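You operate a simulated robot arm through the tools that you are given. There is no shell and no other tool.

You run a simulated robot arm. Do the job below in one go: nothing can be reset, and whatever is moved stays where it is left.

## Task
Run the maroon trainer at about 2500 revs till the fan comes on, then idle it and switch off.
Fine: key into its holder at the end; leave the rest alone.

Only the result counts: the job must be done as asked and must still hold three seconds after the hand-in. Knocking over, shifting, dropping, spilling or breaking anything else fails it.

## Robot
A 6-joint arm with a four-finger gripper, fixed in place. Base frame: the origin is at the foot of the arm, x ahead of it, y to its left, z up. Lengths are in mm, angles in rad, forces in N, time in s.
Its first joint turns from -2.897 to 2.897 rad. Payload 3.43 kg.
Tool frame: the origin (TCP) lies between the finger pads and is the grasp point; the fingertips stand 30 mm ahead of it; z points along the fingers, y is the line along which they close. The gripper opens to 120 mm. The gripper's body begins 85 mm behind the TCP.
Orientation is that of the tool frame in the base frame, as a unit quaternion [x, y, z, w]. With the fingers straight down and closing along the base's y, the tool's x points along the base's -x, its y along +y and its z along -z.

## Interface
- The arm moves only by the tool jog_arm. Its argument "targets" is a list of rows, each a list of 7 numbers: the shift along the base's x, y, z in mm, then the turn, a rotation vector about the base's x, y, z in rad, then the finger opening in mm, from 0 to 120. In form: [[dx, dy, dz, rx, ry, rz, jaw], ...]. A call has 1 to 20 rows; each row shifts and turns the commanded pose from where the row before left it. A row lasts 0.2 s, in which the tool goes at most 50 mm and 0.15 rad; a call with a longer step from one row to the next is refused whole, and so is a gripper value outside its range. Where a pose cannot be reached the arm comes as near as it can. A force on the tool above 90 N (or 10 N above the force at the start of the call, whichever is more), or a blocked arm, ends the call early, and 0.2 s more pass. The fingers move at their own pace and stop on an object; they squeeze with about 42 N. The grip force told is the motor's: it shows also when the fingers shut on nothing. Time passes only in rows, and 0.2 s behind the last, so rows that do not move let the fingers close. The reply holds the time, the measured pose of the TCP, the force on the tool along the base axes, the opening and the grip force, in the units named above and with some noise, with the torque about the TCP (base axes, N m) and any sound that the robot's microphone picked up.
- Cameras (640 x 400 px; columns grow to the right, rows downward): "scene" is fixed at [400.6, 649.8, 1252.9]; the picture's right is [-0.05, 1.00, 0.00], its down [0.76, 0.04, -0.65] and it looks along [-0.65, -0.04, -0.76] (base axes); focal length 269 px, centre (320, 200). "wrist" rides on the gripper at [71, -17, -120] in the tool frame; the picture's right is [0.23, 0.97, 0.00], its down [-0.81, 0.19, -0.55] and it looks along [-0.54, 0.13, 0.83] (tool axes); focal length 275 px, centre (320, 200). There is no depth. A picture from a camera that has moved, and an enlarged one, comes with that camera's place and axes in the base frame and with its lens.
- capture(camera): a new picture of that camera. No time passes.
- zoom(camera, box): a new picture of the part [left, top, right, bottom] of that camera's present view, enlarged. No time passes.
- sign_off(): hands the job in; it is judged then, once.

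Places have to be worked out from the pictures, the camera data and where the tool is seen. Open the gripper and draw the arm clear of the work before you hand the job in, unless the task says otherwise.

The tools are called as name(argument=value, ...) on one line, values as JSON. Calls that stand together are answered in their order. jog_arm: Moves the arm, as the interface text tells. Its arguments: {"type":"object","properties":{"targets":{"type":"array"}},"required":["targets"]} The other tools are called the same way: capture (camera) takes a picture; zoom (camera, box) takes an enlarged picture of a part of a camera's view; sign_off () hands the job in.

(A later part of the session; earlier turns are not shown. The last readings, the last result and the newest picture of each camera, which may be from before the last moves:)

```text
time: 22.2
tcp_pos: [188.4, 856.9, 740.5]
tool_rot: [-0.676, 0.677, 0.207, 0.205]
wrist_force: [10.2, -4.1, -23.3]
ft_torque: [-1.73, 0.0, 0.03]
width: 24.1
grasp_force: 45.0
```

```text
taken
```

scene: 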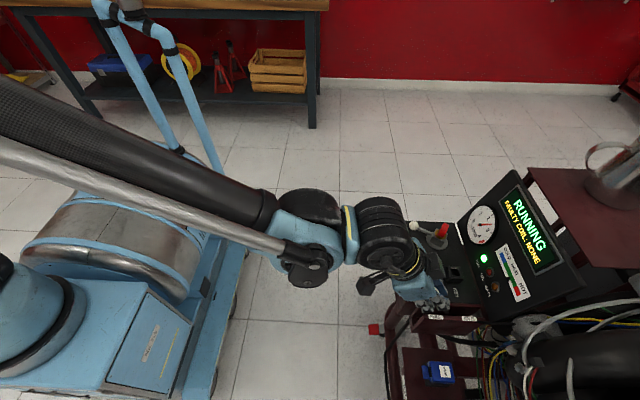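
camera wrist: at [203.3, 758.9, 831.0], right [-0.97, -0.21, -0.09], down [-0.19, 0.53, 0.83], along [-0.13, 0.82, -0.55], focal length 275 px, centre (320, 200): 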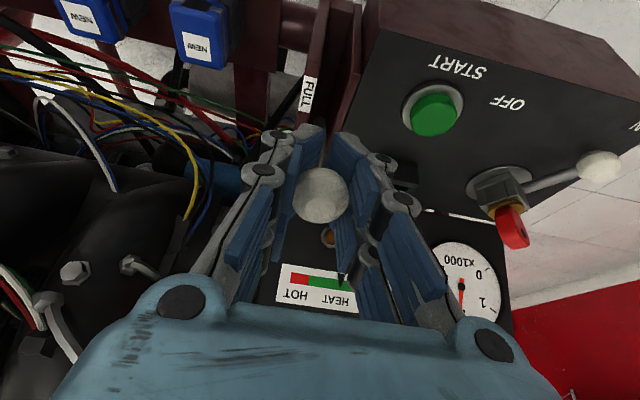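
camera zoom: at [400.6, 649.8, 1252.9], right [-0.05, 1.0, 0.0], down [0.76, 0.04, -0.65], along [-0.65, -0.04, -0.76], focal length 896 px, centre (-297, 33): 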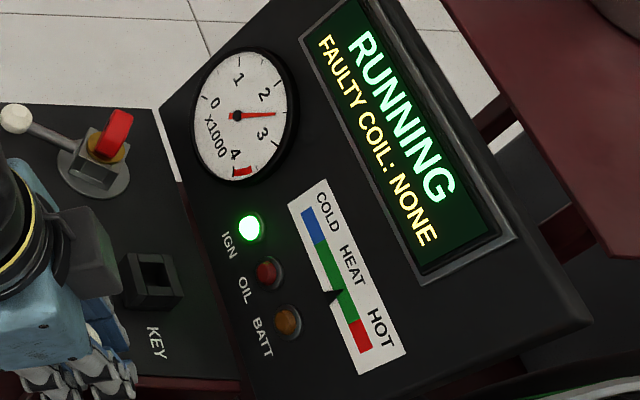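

Holding at about 2500 and the temperature pointer is moving steadily toward the red. No fan yet, so I'll keep holding in short intervals.

jog_arm(targets=[[0, 0, 0, 0, 0, 0, 15], [0, 0, 0, 0, 0, 0, 15], [0, 0, 0, 0, 0, 0, 15], [0, 0, 0, 0, 0, 0, 15], [0, 0, 0, 0, 0, 0, 15], [0, 0, 0, 0, 0, 0, 15], [0, 0, 0, 0, 0, 0, 15]])

zoom(camera="scene", box=[460, 190, 550, 310])

```text
time: 23.8
tcp_pos: [187.8, 856.3, 740.5]
tool_rot: [-0.676, 0.677, 0.207, 0.206]
wrist_force: [10.1, 1.7, -19.8]
ft_torque: [-0.99, 0.02, 0.04]
width: 24.1
grasp_force: 45.4
```

```text
3.33 times, centred on (505, 250) of scene
camera zoom: at [400.6, 649.8, 1252.9], right [-0.05, 1.0, 0.0], down [0.76, 0.04, -0.65], along [-0.65, -0.04, -0.76], focal length 896 px, centre (-297, 33)
```

zoom: 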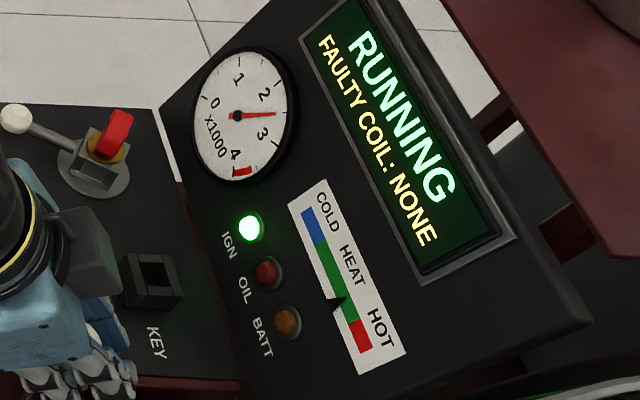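

Still about 2500, and the pointer is now just short of the red. I'll keep holding.

jog_arm(targets=[[0, 0, 0, 0, 0, 0, 15], [0, 0, 0, 0, 0, 0, 15], [0, 0, 0, 0, 0, 0, 15], [0, 0, 0, 0, 0, 0, 15], [0, 0, 0, 0, 0, 0, 15], [0, 0, 0, 0, 0, 0, 15], [0, 0, 0, 0, 0, 0, 15]])

zoom(camera="scene", box=[460, 190, 550, 310])

```text
time: 25.4
tcp_pos: [187.8, 856.0, 740.6]
tool_rot: [-0.676, 0.677, 0.205, 0.206]
wrist_force: [10.5, 3.1, -18.2]
ft_torque: [-0.76, 0.02, 0.07]
width: 24.2
grasp_force: 45.1
```

```text
3.33 times, centred on (505, 250) of scene
camera zoom: at [400.6, 649.8, 1252.9], right [-0.05, 1.0, 0.0], down [0.76, 0.04, -0.65], along [-0.65, -0.04, -0.76], focal length 896 px, centre (-297, 33)
```

zoom: 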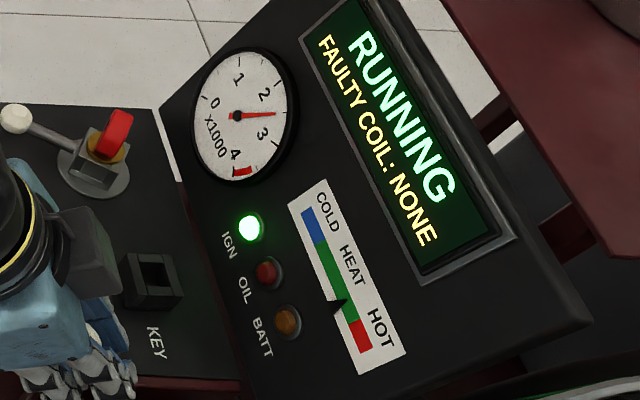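

The pointer creeps on but slows down, with still no fan sound. I'll hold longer.

jog_arm(targets=[[0, 0, 0, 0, 0, 0, 15], [0, 0, 0, 0, 0, 0, 15], [0, 0, 0, 0, 0, 0, 15], [0, 0, 0, 0, 0, 0, 15], [0, 0, 0, 0, 0, 0, 15], [0, 0, 0, 0, 0, 0, 15], [0, 0, 0, 0, 0, 0, 15], [0, 0, 0, 0, 0, 0, 15], [0, 0, 0, 0, 0, 0, 15], [0, 0, 0, 0, 0, 0, 15]])

zoom(camera="scene", box=[460, 190, 550, 310])

capture(camera="wrist")

```text
time: 27.6
tcp_pos: [189.0, 856.5, 741.8]
tool_rot: [-0.676, 0.677, 0.206, 0.205]
wrist_force: [10.6, 2.3, -19.0]
ft_torque: [-0.88, 0.09, 0.05]
width: 24.3
grasp_force: 44.4
```

```text
3.33 times, centred on (505, 250) of scene
camera zoom: at [400.6, 649.8, 1252.9], right [-0.05, 1.0, 0.0], down [0.76, 0.04, -0.65], along [-0.65, -0.04, -0.76], focal length 896 px, centre (-297, 33)
```

zoom: 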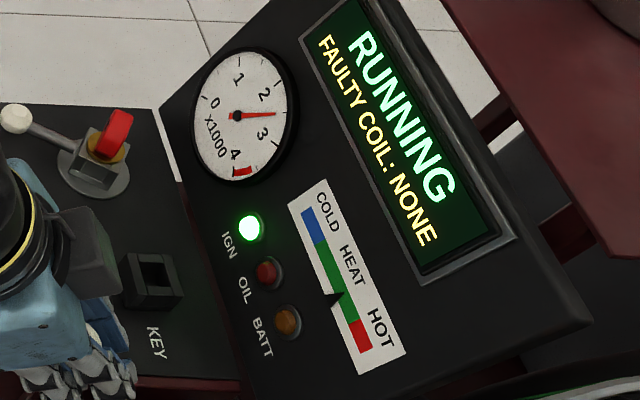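

```text
taken
camera wrist: at [203.4, 729.6, 800.4], right [-0.97, -0.19, -0.13], down [-0.19, 0.37, 0.91], along [-0.13, 0.91, -0.39], focal length 275 px, centre (320, 200)
```

wrist: 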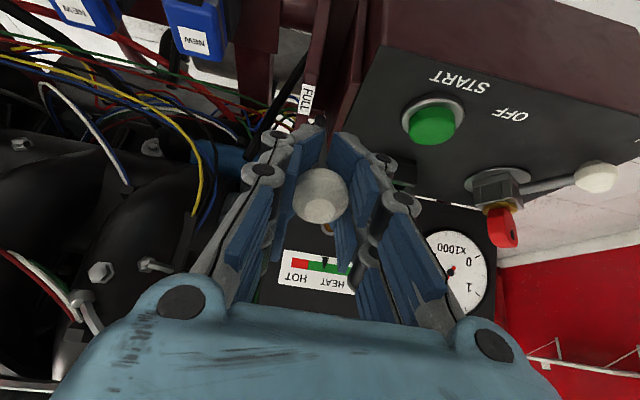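

The temperature pointer has dropped back, which suggests the fan has just come on. I'll confirm by zooming in on the strip and around the engine.

zoom(camera="scene", box=[500, 235, 535, 305])

zoom(camera="scene", box=[480, 250, 640, 400])

zoom(camera="wrist", box=[0, 0, 340, 300])

zoom(camera="wrist", box=[240, 80, 360, 180])

```text
5.71 times, centred on (518, 270) of scene
camera zoom: at [400.6, 649.8, 1252.9], right [-0.05, 1.0, 0.0], down [0.76, 0.04, -0.65], along [-0.65, -0.04, -0.76], focal length 1536 px, centre (-809, -200)
```

zoom: 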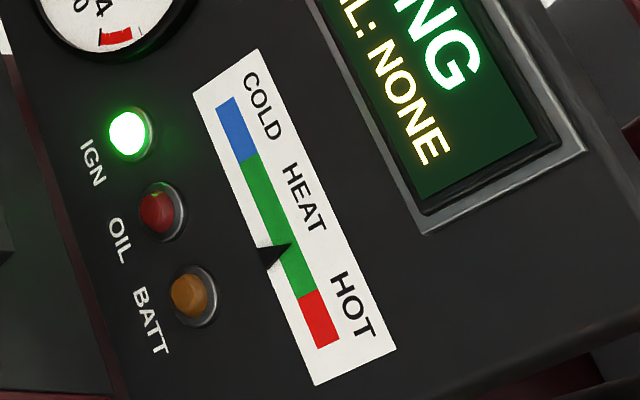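

```text
2.67 times, centred on (560, 325) of scene
camera zoom: at [400.6, 649.8, 1252.9], right [-0.05, 1.0, 0.0], down [0.76, 0.04, -0.65], along [-0.65, -0.04, -0.76], focal length 717 px, centre (-320, -133)
```

zoom: 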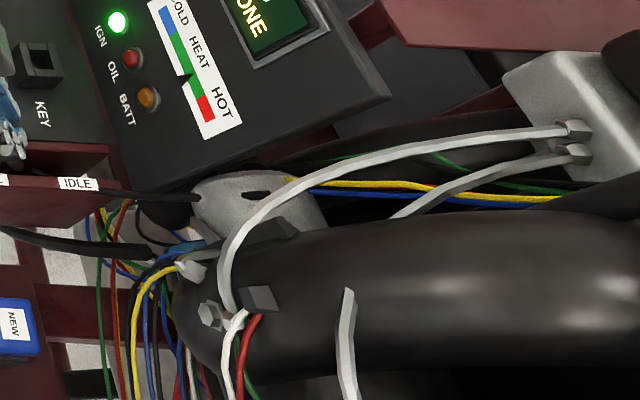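

```text
1.33 times, centred on (170, 150) of wrist
camera zoom: at [203.4, 729.6, 800.4], right [-0.97, -0.19, -0.13], down [-0.19, 0.37, 0.91], along [-0.13, 0.91, -0.39], focal length 367 px, centre (520, 267)
```

zoom: 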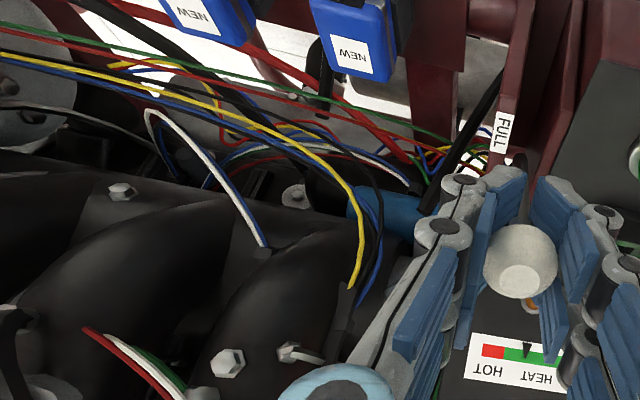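

```text
4.00 times, centred on (300, 130) of wrist
camera zoom: at [203.4, 729.6, 800.4], right [-0.97, -0.19, -0.13], down [-0.19, 0.37, 0.91], along [-0.13, 0.91, -0.39], focal length 1101 px, centre (400, 480)
```

zoom: 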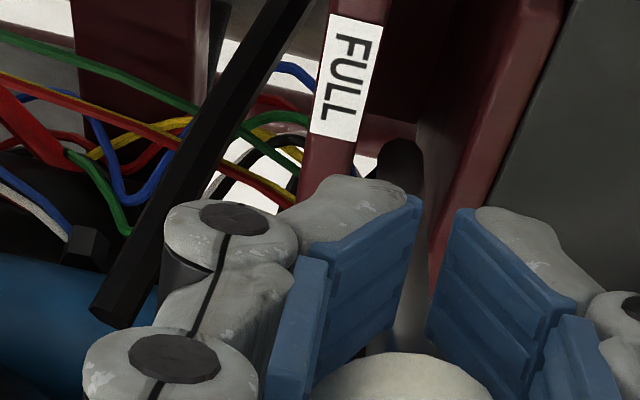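

The rpm is unchanged and yet the pointer fell from the edge of the red. I'll take one more short hold to confirm the cooling trend.

jog_arm(targets=[[0, 0, 0, 0, 0, 0, 15], [0, 0, 0, 0, 0, 0, 15], [0, 0, 0, 0, 0, 0, 15]])

zoom(camera="scene", box=[500, 235, 535, 305])

zoom(camera="scene", box=[460, 190, 550, 310])

```text
time: 28.4
tcp_pos: [187.2, 855.1, 740.3]
tool_rot: [-0.676, 0.677, 0.207, 0.206]
wrist_force: [10.8, 3.3, -18.8]
ft_torque: [-0.87, 0.05, 0.04]
width: 24.1
grasp_force: 44.8
```

```text
5.71 times, centred on (518, 270) of scene
camera zoom: at [400.6, 649.8, 1252.9], right [-0.05, 1.0, 0.0], down [0.76, 0.04, -0.65], along [-0.65, -0.04, -0.76], focal length 1536 px, centre (-809, -200)
```

zoom: 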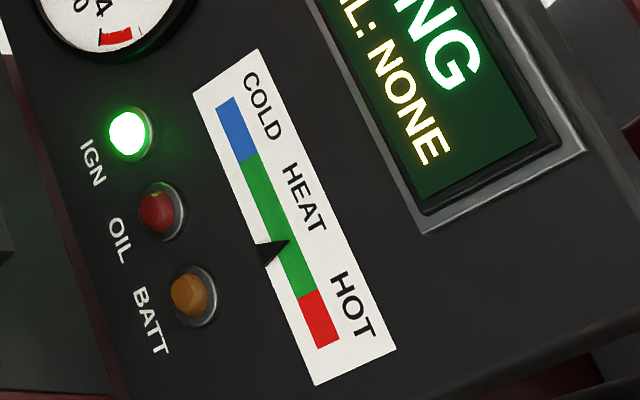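

```text
3.33 times, centred on (505, 250) of scene
camera zoom: at [400.6, 649.8, 1252.9], right [-0.05, 1.0, 0.0], down [0.76, 0.04, -0.65], along [-0.65, -0.04, -0.76], focal length 896 px, centre (-297, 33)
```

zoom: 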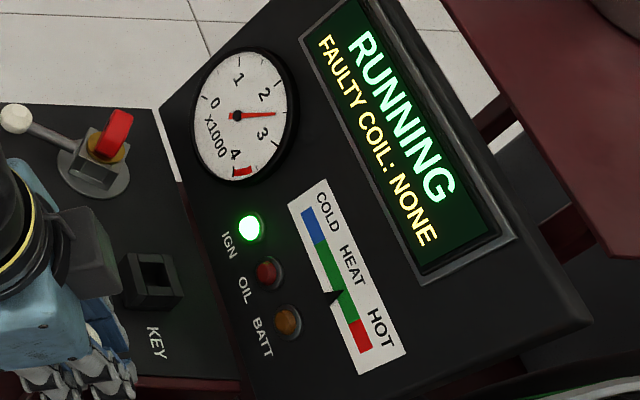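

The pointer keeps falling at a steady 2500, so the fan is running. Now I'll bring the lever back toward IDLE along the same arc, un-tilting the tool in step.

jog_arm(targets=[[0, 4, 2.2, -0.033, 0, 0, 15], [0, 4, 2.1, -0.033, 0, 0, 15], [0, 4, 1.9, -0.033, 0, 0, 15], [0, 4, 1.7, -0.033, 0, 0, 15], [0, 4, 1.5, -0.034, 0, 0, 15], [0, 4, 1.4, -0.034, 0, 0, 15], [0, 4, 1.2, -0.034, 0, 0, 15], [0, 4, 1.1, -0.034, 0, 0, 15], [0, 4, 1.0, -0.034, 0, 0, 15]])

```text
time: 30.4
tcp_pos: [187.2, 893.1, 755.4]
tool_rot: [0.7, -0.7, -0.102, -0.102]
wrist_force: [5.1, -19.9, -17.3]
ft_torque: [-2.44, -0.06, -0.01]
width: 24.8
grasp_force: 44.9
```

The lever is following well (y=893). I'll continue to the IDLE position.

jog_arm(targets=[[0, 4, 0.9, -0.029, 0, 0, 15], [0, 4, 0.8, -0.029, 0, 0, 15], [0, 4, 0.7, -0.029, 0, 0, 15], [0, 4, 0.6, -0.029, 0, 0, 15], [0, 4, 0.5, -0.027, 0, 0, 15], [0, 4, 0.4, -0.027, 0, 0, 15], [0, 4, 0.2, -0.027, 0, 0, 15], [0, 4, 0, -0.027, 0, 0, 15], [0, 4, -0.2, -0.025, 0, 0, 15], [0, 3, -0.2, -0.02, 0, 0, 15], [0, 0, 0, 0, 0, 0, 15]])

capture(camera="wrist")

zoom(camera="wrist", box=[430, 220, 590, 360])

```text
time: 32.8
tcp_pos: [187.3, 930.8, 758.7]
tool_rot: [0.707, -0.707, -0.008, -0.006]
wrist_force: [3.6, -16.0, -39.9]
ft_torque: [0.02, 0.08, -0.08]
width: 25.4
grasp_force: 45.2
```

```text
taken
camera wrist: at [203.5, 858.0, 876.5], right [-0.97, -0.23, 0.0], down [-0.19, 0.8, 0.57], along [-0.13, 0.55, -0.82], focal length 275 px, centre (320, 200)
```

wrist: 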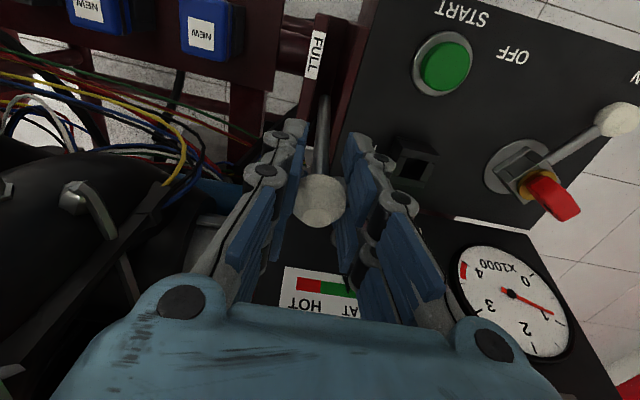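

```text
2.86 times, centred on (510, 290) of wrist
camera zoom: at [203.5, 858.0, 876.5], right [-0.97, -0.23, 0.0], down [-0.19, 0.8, 0.57], along [-0.13, 0.55, -0.82], focal length 786 px, centre (-223, -57)
```

zoom: 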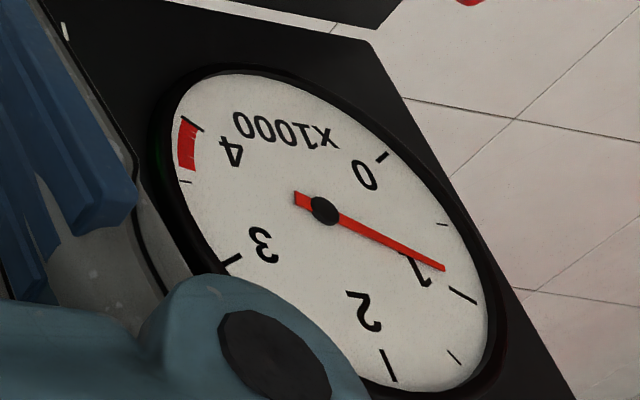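

The knob is at y=931 with the needle at about 900, and there is 40 N of pull in z. I'll lower slightly to relieve that and finish moving to the idle stop.

jog_arm(targets=[[0, 1, -1.5, 0, 0, 0, 15], [0, 2, -1.0, -0.015, 0, 0, 15], [0, 2, -0.5, -0.015, 0, 0, 15], [0, 2, 0, -0.015, 0, 0, 15], [0, 0, 0, 0, 0, 0, 15]])

zoom(camera="wrist", box=[430, 220, 590, 360])

```text
time: 34.0
tcp_pos: [187.7, 937.4, 758.3]
tool_rot: [-0.707, 0.707, -0.008, -0.009]
wrist_force: [8.9, -38.2, -2.6]
ft_torque: [0.05, -0.04, -0.03]
width: 24.8
grasp_force: 44.7
```

```text
2.86 times, centred on (510, 290) of wrist
camera zoom: at [203.4, 868.6, 879.4], right [-0.97, -0.23, 0.01], down [-0.19, 0.82, 0.53], along [-0.13, 0.52, -0.85], focal length 786 px, centre (-223, -57)
```

zoom: 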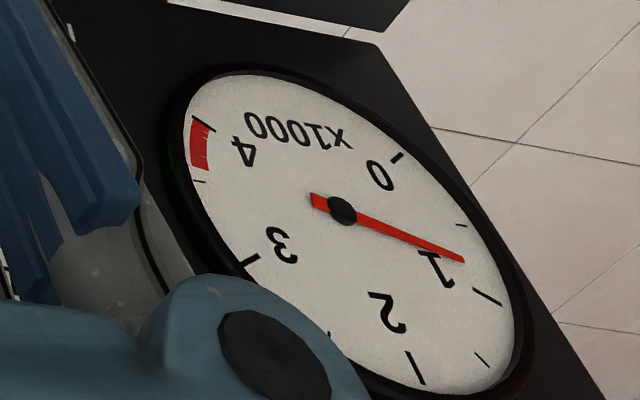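

The needle is back at about 800 and 38 N in y shows the lever is against its idle stop. I'll open and lift straight up.

jog_arm(targets=[[0, -1, 0, 0, 0, 0, 60], [0, 0, 0, 0, 0, 0, 60], [0, 0, 30, 0, 0, 0, 60], [0, 0, 40, 0, 0, 0, 60], [0, 0, 40, 0, 0, 0, 60], [0, 0, 0, 0, 0, 0, 60]])

capture(camera="wrist")

zoom(camera="wrist", box=[380, 40, 620, 290])

```text
time: 35.4
tcp_pos: [187.3, 937.4, 866.5]
tool_rot: [0.707, -0.707, 0.008, 0.01]
wrist_force: [0.1, -0.8, -0.7]
ft_torque: [-0.02, 0.03, -0.01]
width: 60.3
grasp_force: 0.1
```

```text
taken
camera wrist: at [203.5, 868.3, 988.2], right [-0.97, -0.23, 0.01], down [-0.19, 0.82, 0.53], along [-0.13, 0.52, -0.85], focal length 275 px, centre (320, 200)
```

wrist: 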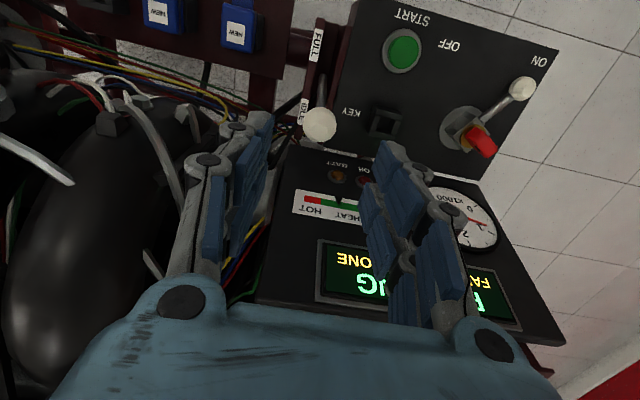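

```text
1.60 times, centred on (500, 165) of wrist
camera zoom: at [203.5, 868.3, 988.2], right [-0.97, -0.23, 0.01], down [-0.19, 0.82, 0.53], along [-0.13, 0.52, -0.85], focal length 440 px, centre (32, 256)
```

zoom: 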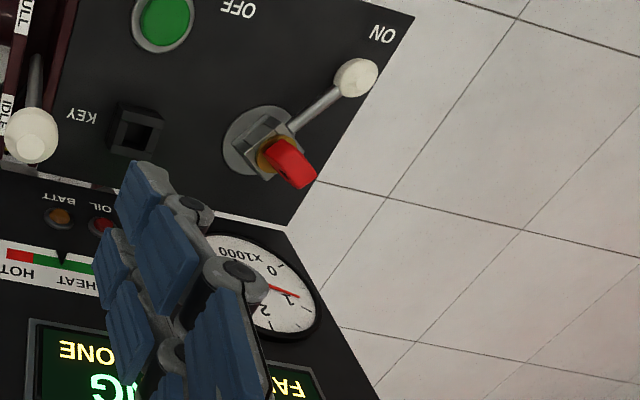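

The throttle is parked at idle, the engine is running at about 800, and everything is clear. Next I'll move above the switch lever's ball at about (−18, 872), turning the tool −0.455 rad so the pads straddle the lever rod.

jog_arm(targets=[[-34.2, -10.8, 0, 0.012, 0, -0.076, 60], [-34.2, -10.8, 0, 0.012, 0, -0.076, 60], [-34.2, -10.8, -20, 0, 0, -0.076, 60], [-34.2, -10.8, -22, 0, 0, -0.076, 60], [-34.2, -10.8, -22, 0, 0, -0.076, 60], [-34.2, -10.8, -22, 0, 0, -0.075, 60], [0, 0, 0, 0, 0, 0, 60]])

capture(camera="wrist")

capture(camera="scene")

```text
time: 37.0
tcp_pos: [-17.6, 871.4, 780.3]
tool_rot: [-0.53, 0.848, 0.001, -0.002]
wrist_force: [0.4, 0.1, -1.0]
ft_torque: [-0.01, -0.03, 0.03]
width: 59.6
grasp_force: 0.2
```

```text
taken
camera wrist: at [-35.0, 800.0, 899.3], right [-0.97, 0.22, 0.0], down [0.19, 0.81, 0.55], along [0.12, 0.54, -0.83], focal length 275 px, centre (320, 200)
```

wrist: 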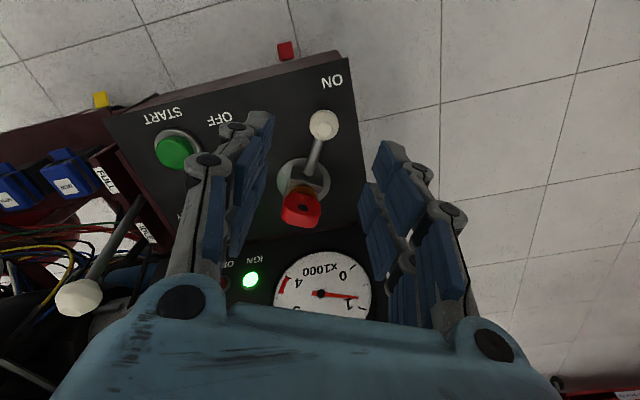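

```text
taken
```

scene: 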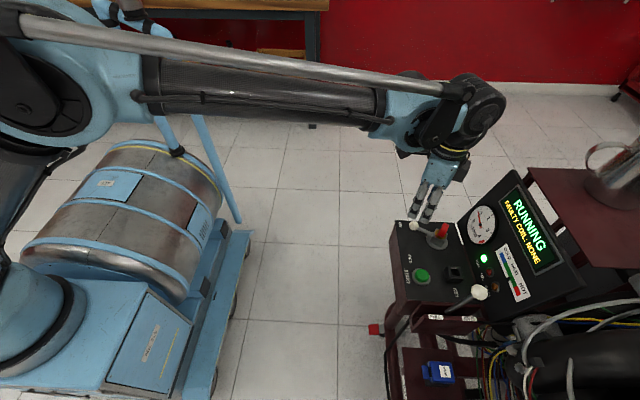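

The pads straddle the lever line nicely. Combining views I get the ball at about (−21, 873, 675) and the pivot at about (12, 932). I'll zoom in on the switch and key details.

zoom(camera="wrist", box=[260, 90, 380, 240])

zoom(camera="scene", box=[390, 200, 480, 310])

```text
2.67 times, centred on (320, 165) of wrist
camera zoom: at [-35.0, 800.0, 899.3], right [-0.97, 0.22, 0.0], down [0.19, 0.81, 0.55], along [0.12, 0.54, -0.83], focal length 734 px, centre (320, 293)
```

zoom: 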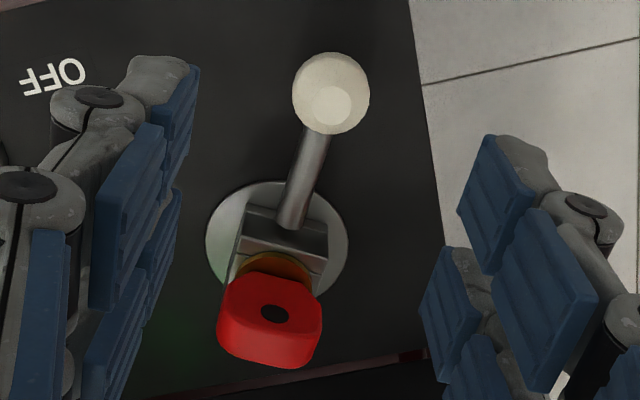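

```text
3.64 times, centred on (435, 255) of scene
camera zoom: at [400.6, 649.8, 1252.9], right [-0.05, 1.0, 0.0], down [0.76, 0.04, -0.65], along [-0.65, -0.04, -0.76], focal length 978 px, centre (-98, 0)
```

zoom: 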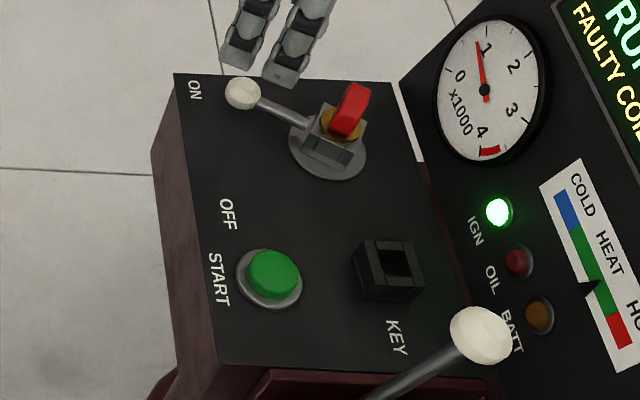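

Idle is steady at about 900 and the throttle knob is where it was at the start. I'll centre the pads 3.5 mm over and descend around the switch ball to z≈695 (tips about 10 mm above the desk).

jog_arm(targets=[[-3.2, 1.2, -30, 0, 0, 0, 60], [0, 0, -30, 0, 0, 0, 60], [0, 0, -24, 0, 0, 0, 60], [0, 0, 0, 0, 0, 0, 60]])

capture(camera="wrist")

zoom(camera="scene", box=[390, 200, 480, 310])

```text
time: 38.0
tcp_pos: [-20.5, 873.0, 697.3]
tool_rot: [-0.529, 0.849, 0.001, -0.001]
wrist_force: [-0.2, -0.1, -0.2]
ft_torque: [0.03, -0.05, 0.02]
width: 60.0
grasp_force: 0.1
```

```text
taken
camera wrist: at [-38.3, 801.3, 815.9], right [-0.98, 0.22, 0.0], down [0.19, 0.81, 0.55], along [0.12, 0.54, -0.83], focal length 275 px, centre (320, 200)
```

wrist: 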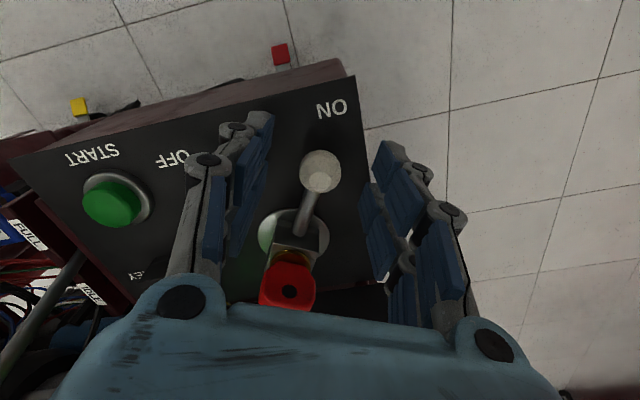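

```text
3.64 times, centred on (435, 255) of scene
camera zoom: at [400.6, 649.8, 1252.9], right [-0.05, 1.0, 0.0], down [0.76, 0.04, -0.65], along [-0.65, -0.04, -0.76], focal length 978 px, centre (-98, 0)
```

zoom: 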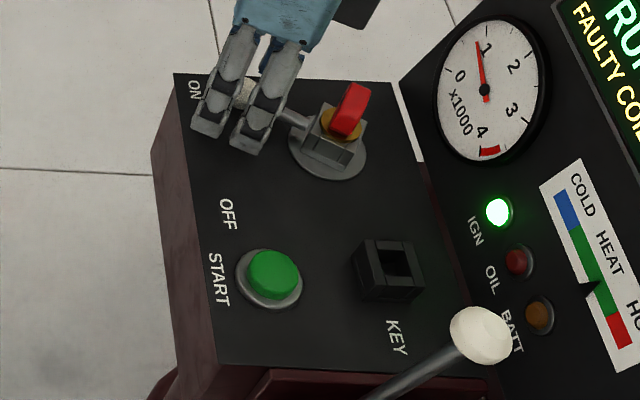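

The ball is centred between the pads at z≈675, 22 mm ahead of the TCP. I'll lower 4 mm more and close on it.

jog_arm(targets=[[0, 0, -4, 0, 0, 0, 60], [0, 0, 0, 0, 0, 0, 35], [0, 0, 0, 0, 0, 0, 12], [0, 0, 0, 0, 0, 0, 12]])

capture(camera="wrist")

```text
time: 39.0
tcp_pos: [-20.1, 872.7, 692.0]
tool_rot: [-0.529, 0.848, 0.001, -0.001]
wrist_force: [-0.1, -1.9, -1.0]
ft_torque: [0.05, -0.01, -0.04]
width: 21.2
grasp_force: 44.8
```

```text
taken
camera wrist: at [-38.1, 801.3, 812.1], right [-0.98, 0.22, 0.0], down [0.19, 0.81, 0.55], along [0.12, 0.54, -0.83], focal length 275 px, centre (320, 200)
```

wrist: 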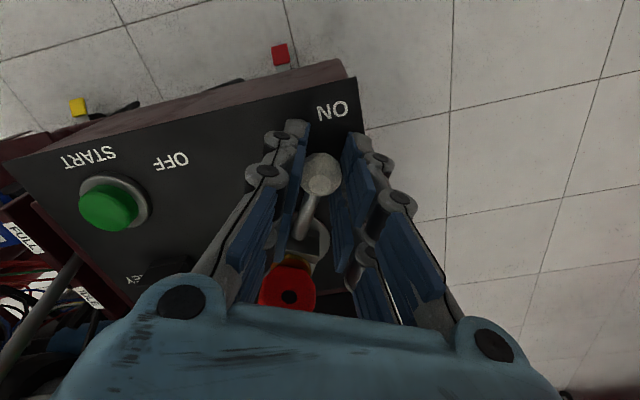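

The switch ball is gripped cleanly with almost no side load. I'll swing it about the pivot (12, 932) toward OFF, rotating the tool with it, starting with 0.25 rad to check the forces.

jog_arm(targets=[[3.03, -1.53, 0, 0, 0, 0.05, 12], [3.1, -1.38, 0, 0, 0, 0.05, 12], [3.17, -1.22, 0, 0, 0, 0.05, 12], [3.22, -1.06, 0, 0, 0, 0.05, 12], [3.27, -0.9, 0, 0, 0, 0.05, 12], [0, 0, 0, 0, 0, 0, 12]])

capture(camera="wrist")

zoom(camera="scene", box=[390, 200, 550, 310])

```text
time: 40.4
tcp_pos: [-6.0, 866.8, 692.8]
tool_rot: [-0.632, 0.775, 0.0, -0.002]
wrist_force: [-5.9, -16.5, -13.4]
ft_torque: [-0.64, 0.17, 0.09]
width: 21.1
grasp_force: 44.9
```

```text
taken
camera wrist: at [-4.8, 793.5, 812.1], right [-1.0, -0.03, 0.0], down [-0.02, 0.83, 0.55], along [-0.02, 0.55, -0.83], focal length 275 px, centre (320, 200)
```

wrist: 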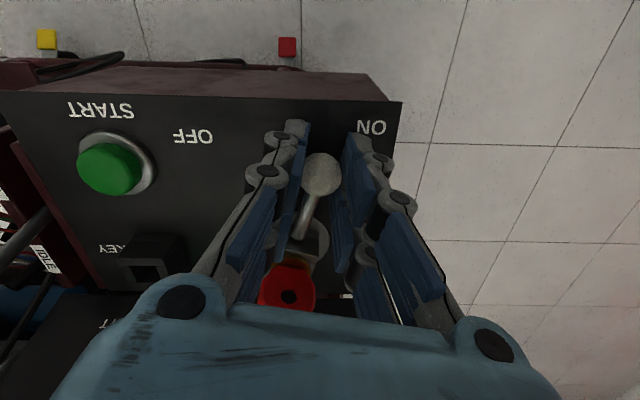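

```text
3.64 times, centred on (470, 255) of scene
camera zoom: at [400.6, 649.8, 1252.9], right [-0.05, 1.0, 0.0], down [0.76, 0.04, -0.65], along [-0.65, -0.04, -0.76], focal length 978 px, centre (-226, 0)
```

zoom: 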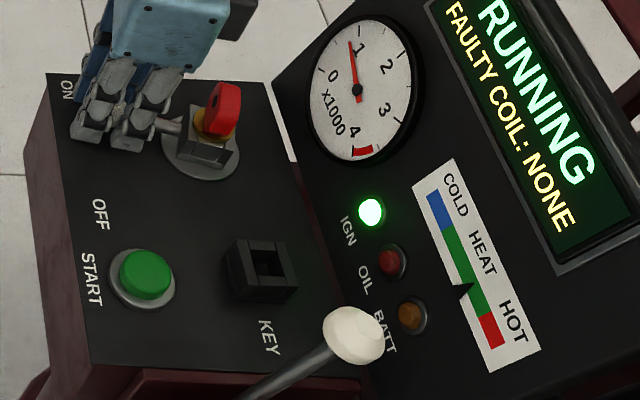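

The lever, block and key turn together, with only mild radial load. I'll correct about 1 mm outward and 1 mm down and continue toward OFF.

jog_arm(targets=[[3.3, -1.5, -0.6, 0, 0, 0.05, 12], [3.35, -0.95, -0.4, 0, 0, 0.05, 12], [3.37, -0.4, 0, 0, 0, 0.05, 12], [3.39, -0.23, 0, 0, 0, 0.05, 12], [3.39, -0.06, 0, 0, 0, 0.05, 12], [3.39, 0.11, 0, 0, 0, 0.05, 12], [3.38, 0.28, 0, 0, 0, 0.05, 12], [3.36, 0.45, 0, 0, 0, 0.05, 12], [0, 0, 0, 0, 0, 0, 12]])

capture(camera="wrist")

zoom(camera="scene", box=[390, 200, 550, 310])

```text
time: 42.4
tcp_pos: [23.0, 864.3, 692.7]
tool_rot: [0.772, -0.635, -0.002, 0.001]
wrist_force: [-6.0, 28.2, 30.8]
ft_torque: [0.51, 0.06, 0.11]
width: 21.2
grasp_force: 45.7
```

```text
taken
camera wrist: at [51.4, 797.9, 811.9], right [-0.91, -0.41, 0.0], down [-0.34, 0.76, 0.55], along [-0.23, 0.5, -0.83], focal length 275 px, centre (320, 200)
```

wrist: 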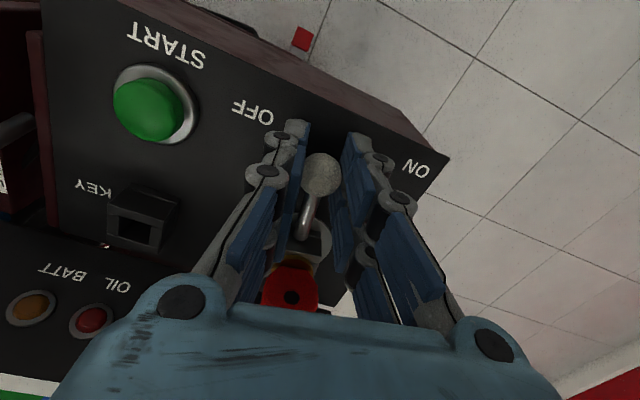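

```text
3.64 times, centred on (470, 255) of scene
camera zoom: at [400.6, 649.8, 1252.9], right [-0.05, 1.0, 0.0], down [0.76, 0.04, -0.65], along [-0.65, -0.04, -0.76], focal length 978 px, centre (-226, 0)
```

zoom: 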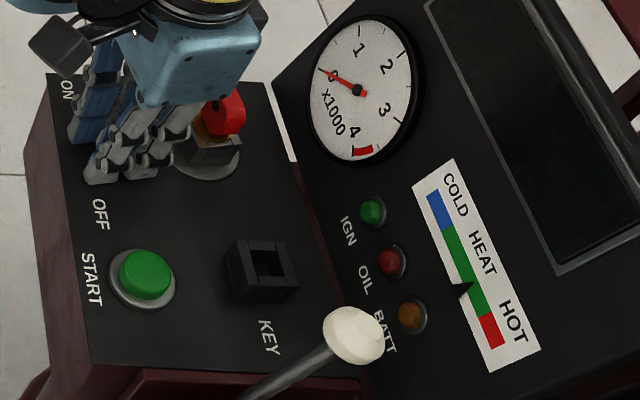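

The display and IGN lamp are out and the needle is at zero, so the engine is off. The lever isn't fully at the OFF mark yet, so I'll ease the y and z load and continue to the stop.

jog_arm(targets=[[3.3, 1.6, 0.8, 0, 0, 0.05, 12], [3.3, 1.2, 0.3, 0, 0, 0.05, 12], [3.26, 0.95, 0, 0, 0, 0.05, 12], [3.21, 1.11, 0, 0, 0, 0.05, 12], [0, 0, 0, 0, 0, 0, 12]])

capture(camera="wrist")

```text
time: 43.6
tcp_pos: [36.1, 869.6, 692.0]
tool_rot: [0.831, -0.556, 0.0, 0.002]
wrist_force: [4.2, -24.0, -14.0]
ft_torque: [-0.53, 0.06, 0.32]
width: 21.4
grasp_force: 44.2
```

```text
taken
camera wrist: at [78.0, 809.9, 812.2], right [-0.81, -0.59, 0.0], down [-0.49, 0.68, 0.55], along [-0.33, 0.45, -0.83], focal length 275 px, centre (320, 200)
```

wrist: 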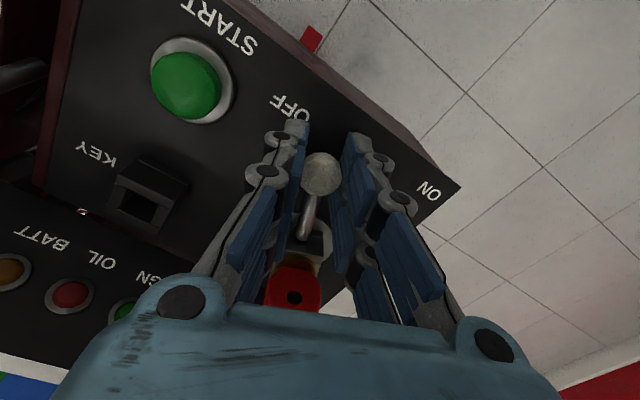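

The lever is about 48° round from ON. I'll relieve the inward load and go the last few degrees to the OFF stop.

jog_arm(targets=[[3.15, 0.2, -0.5, 0, 0, 0.05, 12], [3.08, 1.0, 0, 0, 0, 0.05, 12], [3.0, 1.58, 0, 0, 0, 0.05, 12], [0, 0, 0, 0, 0, 0, 12]])

capture(camera="wrist")

zoom(camera="scene", box=[390, 200, 550, 310])

```text
time: 44.6
tcp_pos: [43.5, 873.3, 692.4]
tool_rot: [0.871, -0.492, -0.002, 0.001]
wrist_force: [-0.9, 13.2, 5.3]
ft_torque: [0.51, -0.01, -0.39]
width: 21.3
grasp_force: 44.8
```

```text
taken
camera wrist: at [94.7, 820.4, 812.1], right [-0.71, -0.7, 0.0], down [-0.58, 0.6, 0.55], along [-0.39, 0.39, -0.83], focal length 275 px, centre (320, 200)
```

wrist: 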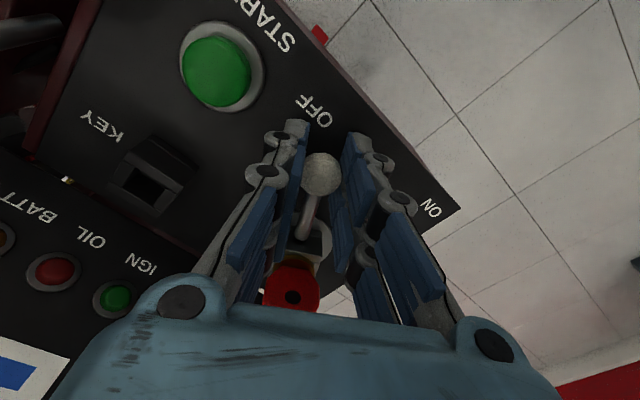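

```text
3.64 times, centred on (470, 255) of scene
camera zoom: at [400.6, 649.8, 1252.9], right [-0.05, 1.0, 0.0], down [0.76, 0.04, -0.65], along [-0.65, -0.04, -0.76], focal length 978 px, centre (-226, 0)
```

zoom: 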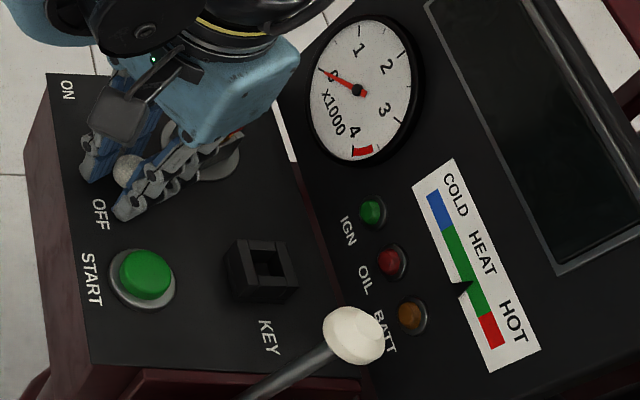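

We're about 57° round, pointing at OFF, and a small opposing torque is appearing. I'll nudge a little further to confirm the stop.

jog_arm(targets=[[2.2, 1.9, 0, 0, 0, 0.03, 12], [1.7, 1.2, 0, 0, 0, 0.03, 12], [0, 0, 0, 0, 0, 0, 12]])

zoom(camera="wrist", box=[240, 80, 400, 320])

```text
time: 45.4
tcp_pos: [46.1, 874.9, 693.1]
tool_rot: [0.886, -0.464, 0.0, 0.003]
wrist_force: [-23.3, -34.0, -2.1]
ft_torque: [-0.79, 0.76, 0.26]
width: 21.2
grasp_force: 44.9
```

```text
1.67 times, centred on (320, 200) of wrist
camera zoom: at [99.4, 825.1, 812.2], right [-0.67, -0.74, 0.01], down [-0.62, 0.56, 0.55], along [-0.41, 0.37, -0.83], focal length 459 px, centre (320, 200)
```

zoom: 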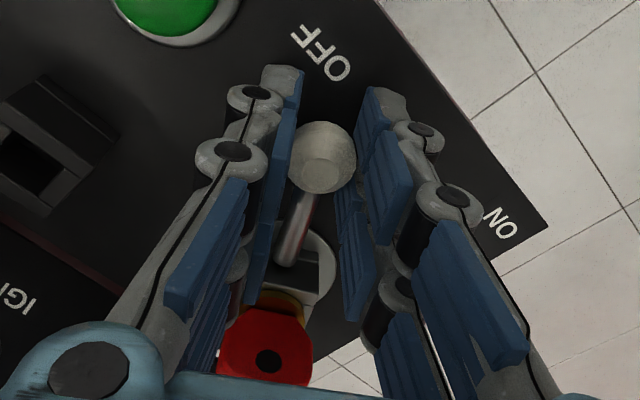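

A reaction of about 40 N against the swing confirms the OFF stop, and the lever points at OFF. I'll release, opening modestly, and lift straight up.

jog_arm(targets=[[-1.5, -1.2, 0, 0, 0, 0, 45], [0, 0, 0, 0, 0, 0, 45], [0, 0, 30, 0, 0, 0, 45], [0, 0, 40, 0, 0, 0, 45], [0, 0, 40, 0, 0, 0, 45], [0, 0, 0, 0, 0, 0, 45]])

capture(camera="wrist")

zoom(camera="scene", box=[390, 200, 550, 310])

```text
time: 46.8
tcp_pos: [47.8, 873.8, 803.0]
tool_rot: [0.885, -0.465, 0.0, 0.002]
wrist_force: [0.7, 0.5, -0.1]
ft_torque: [-0.02, 0.01, 0.04]
width: 45.1
grasp_force: 0.0
```

```text
taken
camera wrist: at [100.2, 824.9, 922.3], right [-0.67, -0.74, 0.0], down [-0.62, 0.56, 0.55], along [-0.41, 0.37, -0.83], focal length 275 px, centre (320, 200)
```

wrist: 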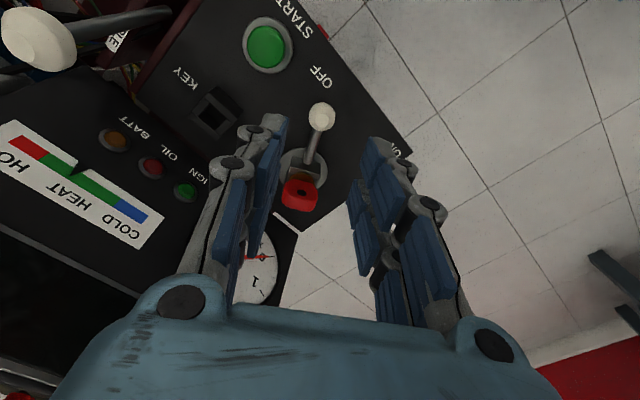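

```text
3.64 times, centred on (470, 255) of scene
camera zoom: at [400.6, 649.8, 1252.9], right [-0.05, 1.0, 0.0], down [0.76, 0.04, -0.65], along [-0.65, -0.04, -0.76], focal length 978 px, centre (-226, 0)
```

zoom: 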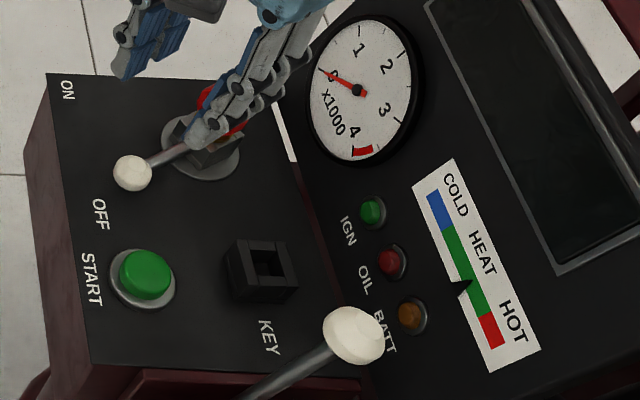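

The switch stays at OFF and the panel is dead. Now I'll look closely at the key head and the KEY socket.

zoom(camera="wrist", box=[255, 90, 355, 230])

zoom(camera="wrist", box=[170, 60, 270, 150])

zoom(camera="scene", box=[435, 250, 495, 300])

```text
2.86 times, centred on (305, 160) of wrist
camera zoom: at [100.2, 824.9, 922.3], right [-0.67, -0.74, 0.0], down [-0.62, 0.56, 0.55], along [-0.41, 0.37, -0.83], focal length 786 px, centre (363, 314)
```

zoom: 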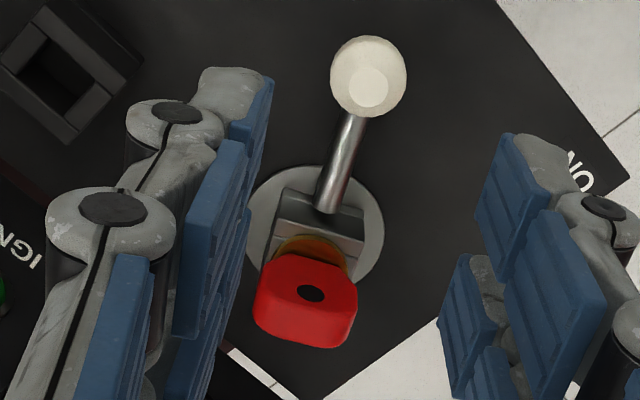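

```text
4.44 times, centred on (220, 105) of wrist
camera zoom: at [100.2, 824.9, 922.3], right [-0.67, -0.74, 0.0], down [-0.62, 0.56, 0.55], along [-0.41, 0.37, -0.83], focal length 1224 px, centre (764, 622)
```

zoom: 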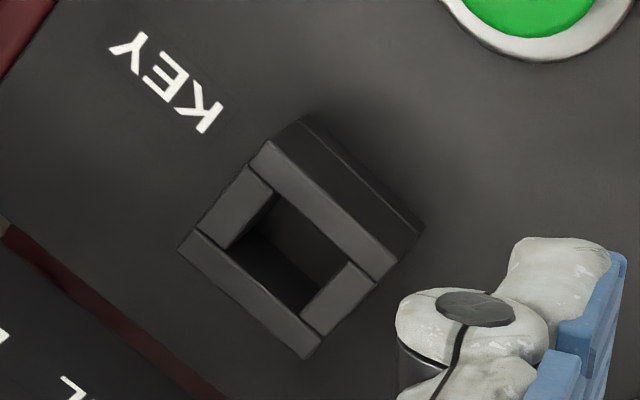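

```text
8.00 times, centred on (465, 275) of scene
camera zoom: at [400.6, 649.8, 1252.9], right [-0.05, 1.0, 0.0], down [0.76, 0.04, -0.65], along [-0.65, -0.04, -0.76], focal length 2151 px, centre (-840, -400)
```

zoom: 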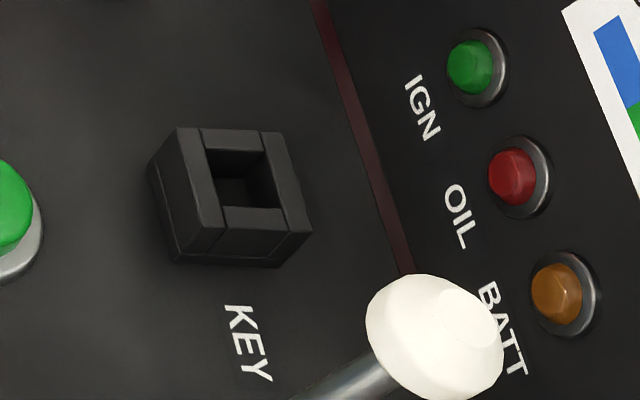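

The socket hole is about 18 mm square, centred near (109, 946), with its top at z≈675. The key head is about 30 mm wide and 12.5 mm thick, now with its broad faces along the lever direction. I'll move above the key and turn the tool so it closes on the broad faces.

jog_arm(targets=[[-3, 4.7, 0, 0, 0, -0.14, 45], [-3, 4.7, 0, 0, 0, -0.14, 45], [-3, 4.7, 0, 0, 0, -0.14, 45], [-3, 4.7, 0, 0, 0, -0.14, 45], [-3, 4.7, 0, 0, 0, -0.14, 45], [-3, 4.7, 0, 0, 0, -0.14, 45], [-3, 4.7, 0, 0, 0, -0.14, 45], [-3, 4.7, 0, 0, 0, -0.14, 45], [-3, 4.7, 0, 0, 0, -0.14, 45], [-3, 4.7, 0, 0, 0, -0.14, 45], [-3, 4.7, 0, 0, 0, -0.14, 45], [-3, 4.7, 0, 0, 0, -0.14, 45], [0, 0, 0, 0, 0, 0, 45]])

capture(camera="wrist")

zoom(camera="scene", box=[390, 200, 490, 300])

```text
time: 49.6
tcp_pos: [11.0, 930.2, 802.5]
tool_rot: [-0.245, 0.97, 0.001, 0.0]
wrist_force: [-0.1, 0.4, 0.1]
ft_torque: [0.03, 0.01, -0.01]
width: 45.3
grasp_force: 0.1
```

```text
taken
camera wrist: at [-45.5, 881.5, 922.0], right [-0.66, 0.75, 0.0], down [0.62, 0.55, 0.55], along [0.41, 0.37, -0.83], focal length 275 px, centre (320, 200)
```

wrist: 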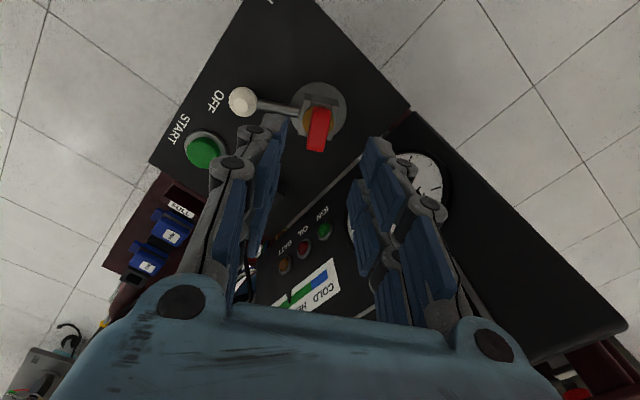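

```text
4.00 times, centred on (440, 250) of scene
camera zoom: at [400.6, 649.8, 1252.9], right [-0.05, 1.0, 0.0], down [0.76, 0.04, -0.65], along [-0.65, -0.04, -0.76], focal length 1075 px, centre (-160, 0)
```

zoom: 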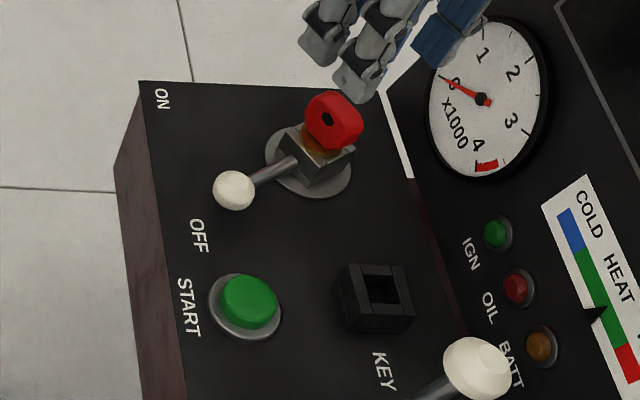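

The tool now closes along the lever direction above the key. I'll zoom in to measure the key's alignment.

zoom(camera="wrist", box=[270, 70, 370, 170])

zoom(camera="scene", box=[450, 215, 490, 255])

```text
4.00 times, centred on (320, 120) of wrist
camera zoom: at [-45.5, 881.5, 922.0], right [-0.66, 0.75, 0.0], down [0.62, 0.55, 0.55], along [0.41, 0.37, -0.83], focal length 1101 px, centre (320, 520)
```

zoom: 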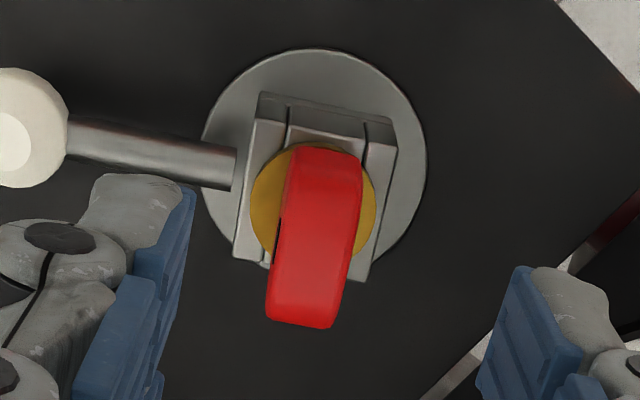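

```text
10.00 times, centred on (470, 235) of scene
camera zoom: at [400.6, 649.8, 1252.9], right [-0.05, 1.0, 0.0], down [0.76, 0.04, -0.65], along [-0.65, -0.04, -0.76], focal length 2689 px, centre (-1180, -150)
```

zoom: 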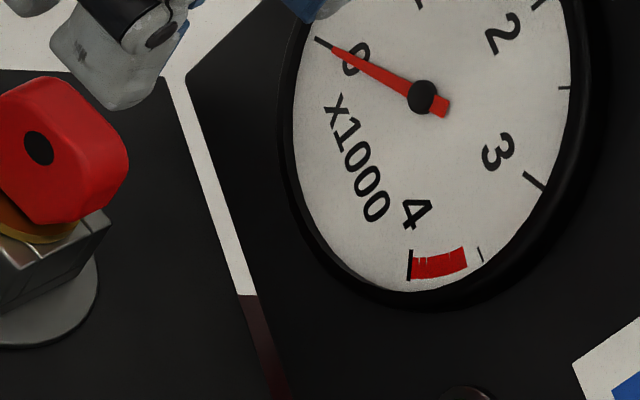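

The key axis is at about (10.3, 929.1), the head top at z≈719, and its faces are turned about 0.06 rad from the tool. I'll align and descend so the fingertips reach z≈700, just above the lock block.

jog_arm(targets=[[-0.5, -1.0, -20, 0, 0, 0.06, 45], [0, 0, -27, 0, 0, 0, 45], [0, 0, -25, 0, 0, 0, 45], [0, 0, 0, 0, 0, 0, 45]])

capture(camera="wrist")

zoom(camera="scene", box=[400, 190, 500, 290])

```text
time: 50.6
tcp_pos: [11.2, 928.6, 730.9]
tool_rot: [-0.274, 0.962, 0.002, -0.001]
wrist_force: [-0.2, 0.1, 0.3]
ft_torque: [-0.01, 0.02, 0.06]
width: 45.1
grasp_force: 0.0
```

```text
taken
camera wrist: at [-42.0, 877.0, 850.2], right [-0.71, 0.71, 0.0], down [0.59, 0.59, 0.55], along [0.39, 0.39, -0.83], focal length 275 px, centre (320, 200)
```

wrist: 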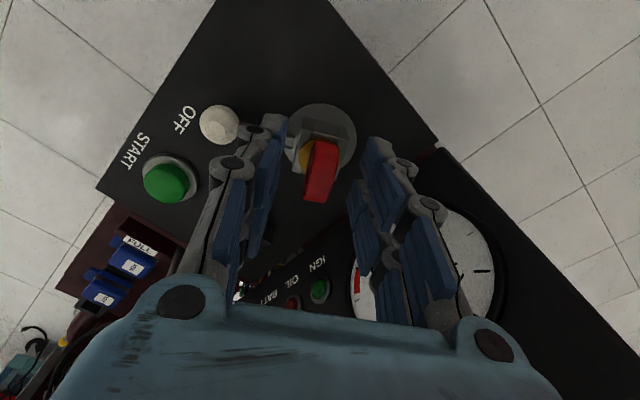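

```text
4.00 times, centred on (450, 240) of scene
camera zoom: at [400.6, 649.8, 1252.9], right [-0.05, 1.0, 0.0], down [0.76, 0.04, -0.65], along [-0.65, -0.04, -0.76], focal length 1075 px, centre (-200, 40)
```

zoom: 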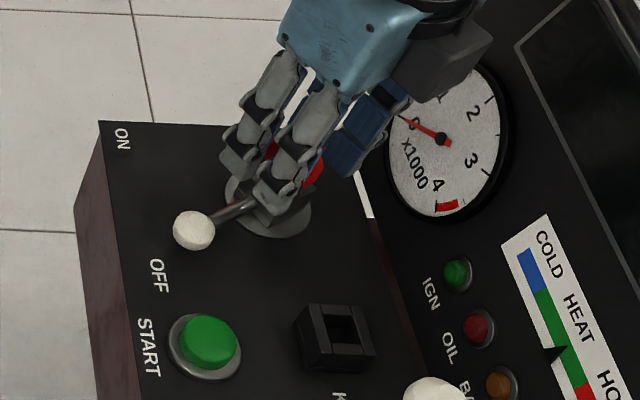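

zoom(camera="wrist", box=[240, 90, 400, 230])

zoom(camera="scene", box=[445, 215, 485, 255])

```text
2.86 times, centred on (320, 160) of wrist
camera zoom: at [-42.0, 877.0, 850.2], right [-0.71, 0.71, 0.0], down [0.59, 0.59, 0.55], along [0.39, 0.39, -0.83], focal length 786 px, centre (320, 314)
```

zoom: 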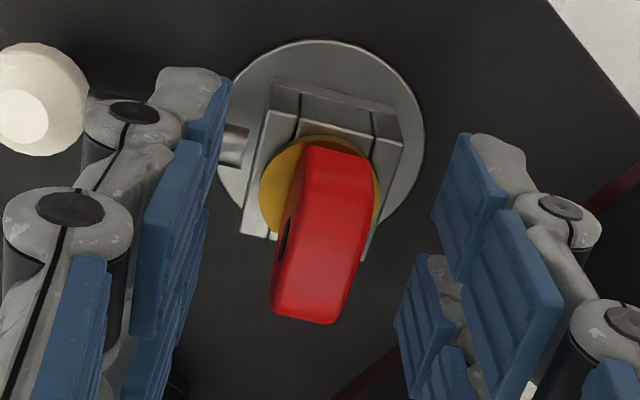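

```text
10.00 times, centred on (465, 235) of scene
camera zoom: at [400.6, 649.8, 1252.9], right [-0.05, 1.0, 0.0], down [0.76, 0.04, -0.65], along [-0.65, -0.04, -0.76], focal length 2689 px, centre (-1130, -150)
```

zoom: 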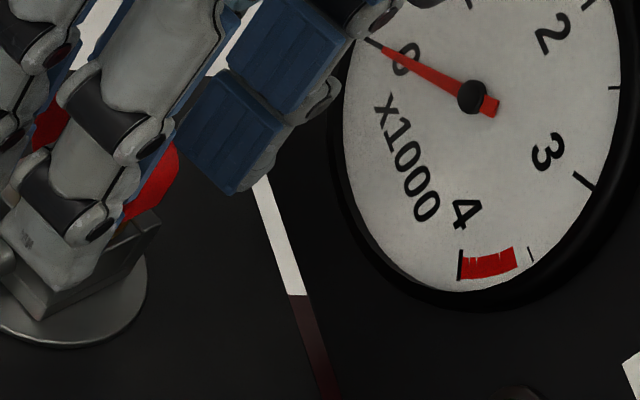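

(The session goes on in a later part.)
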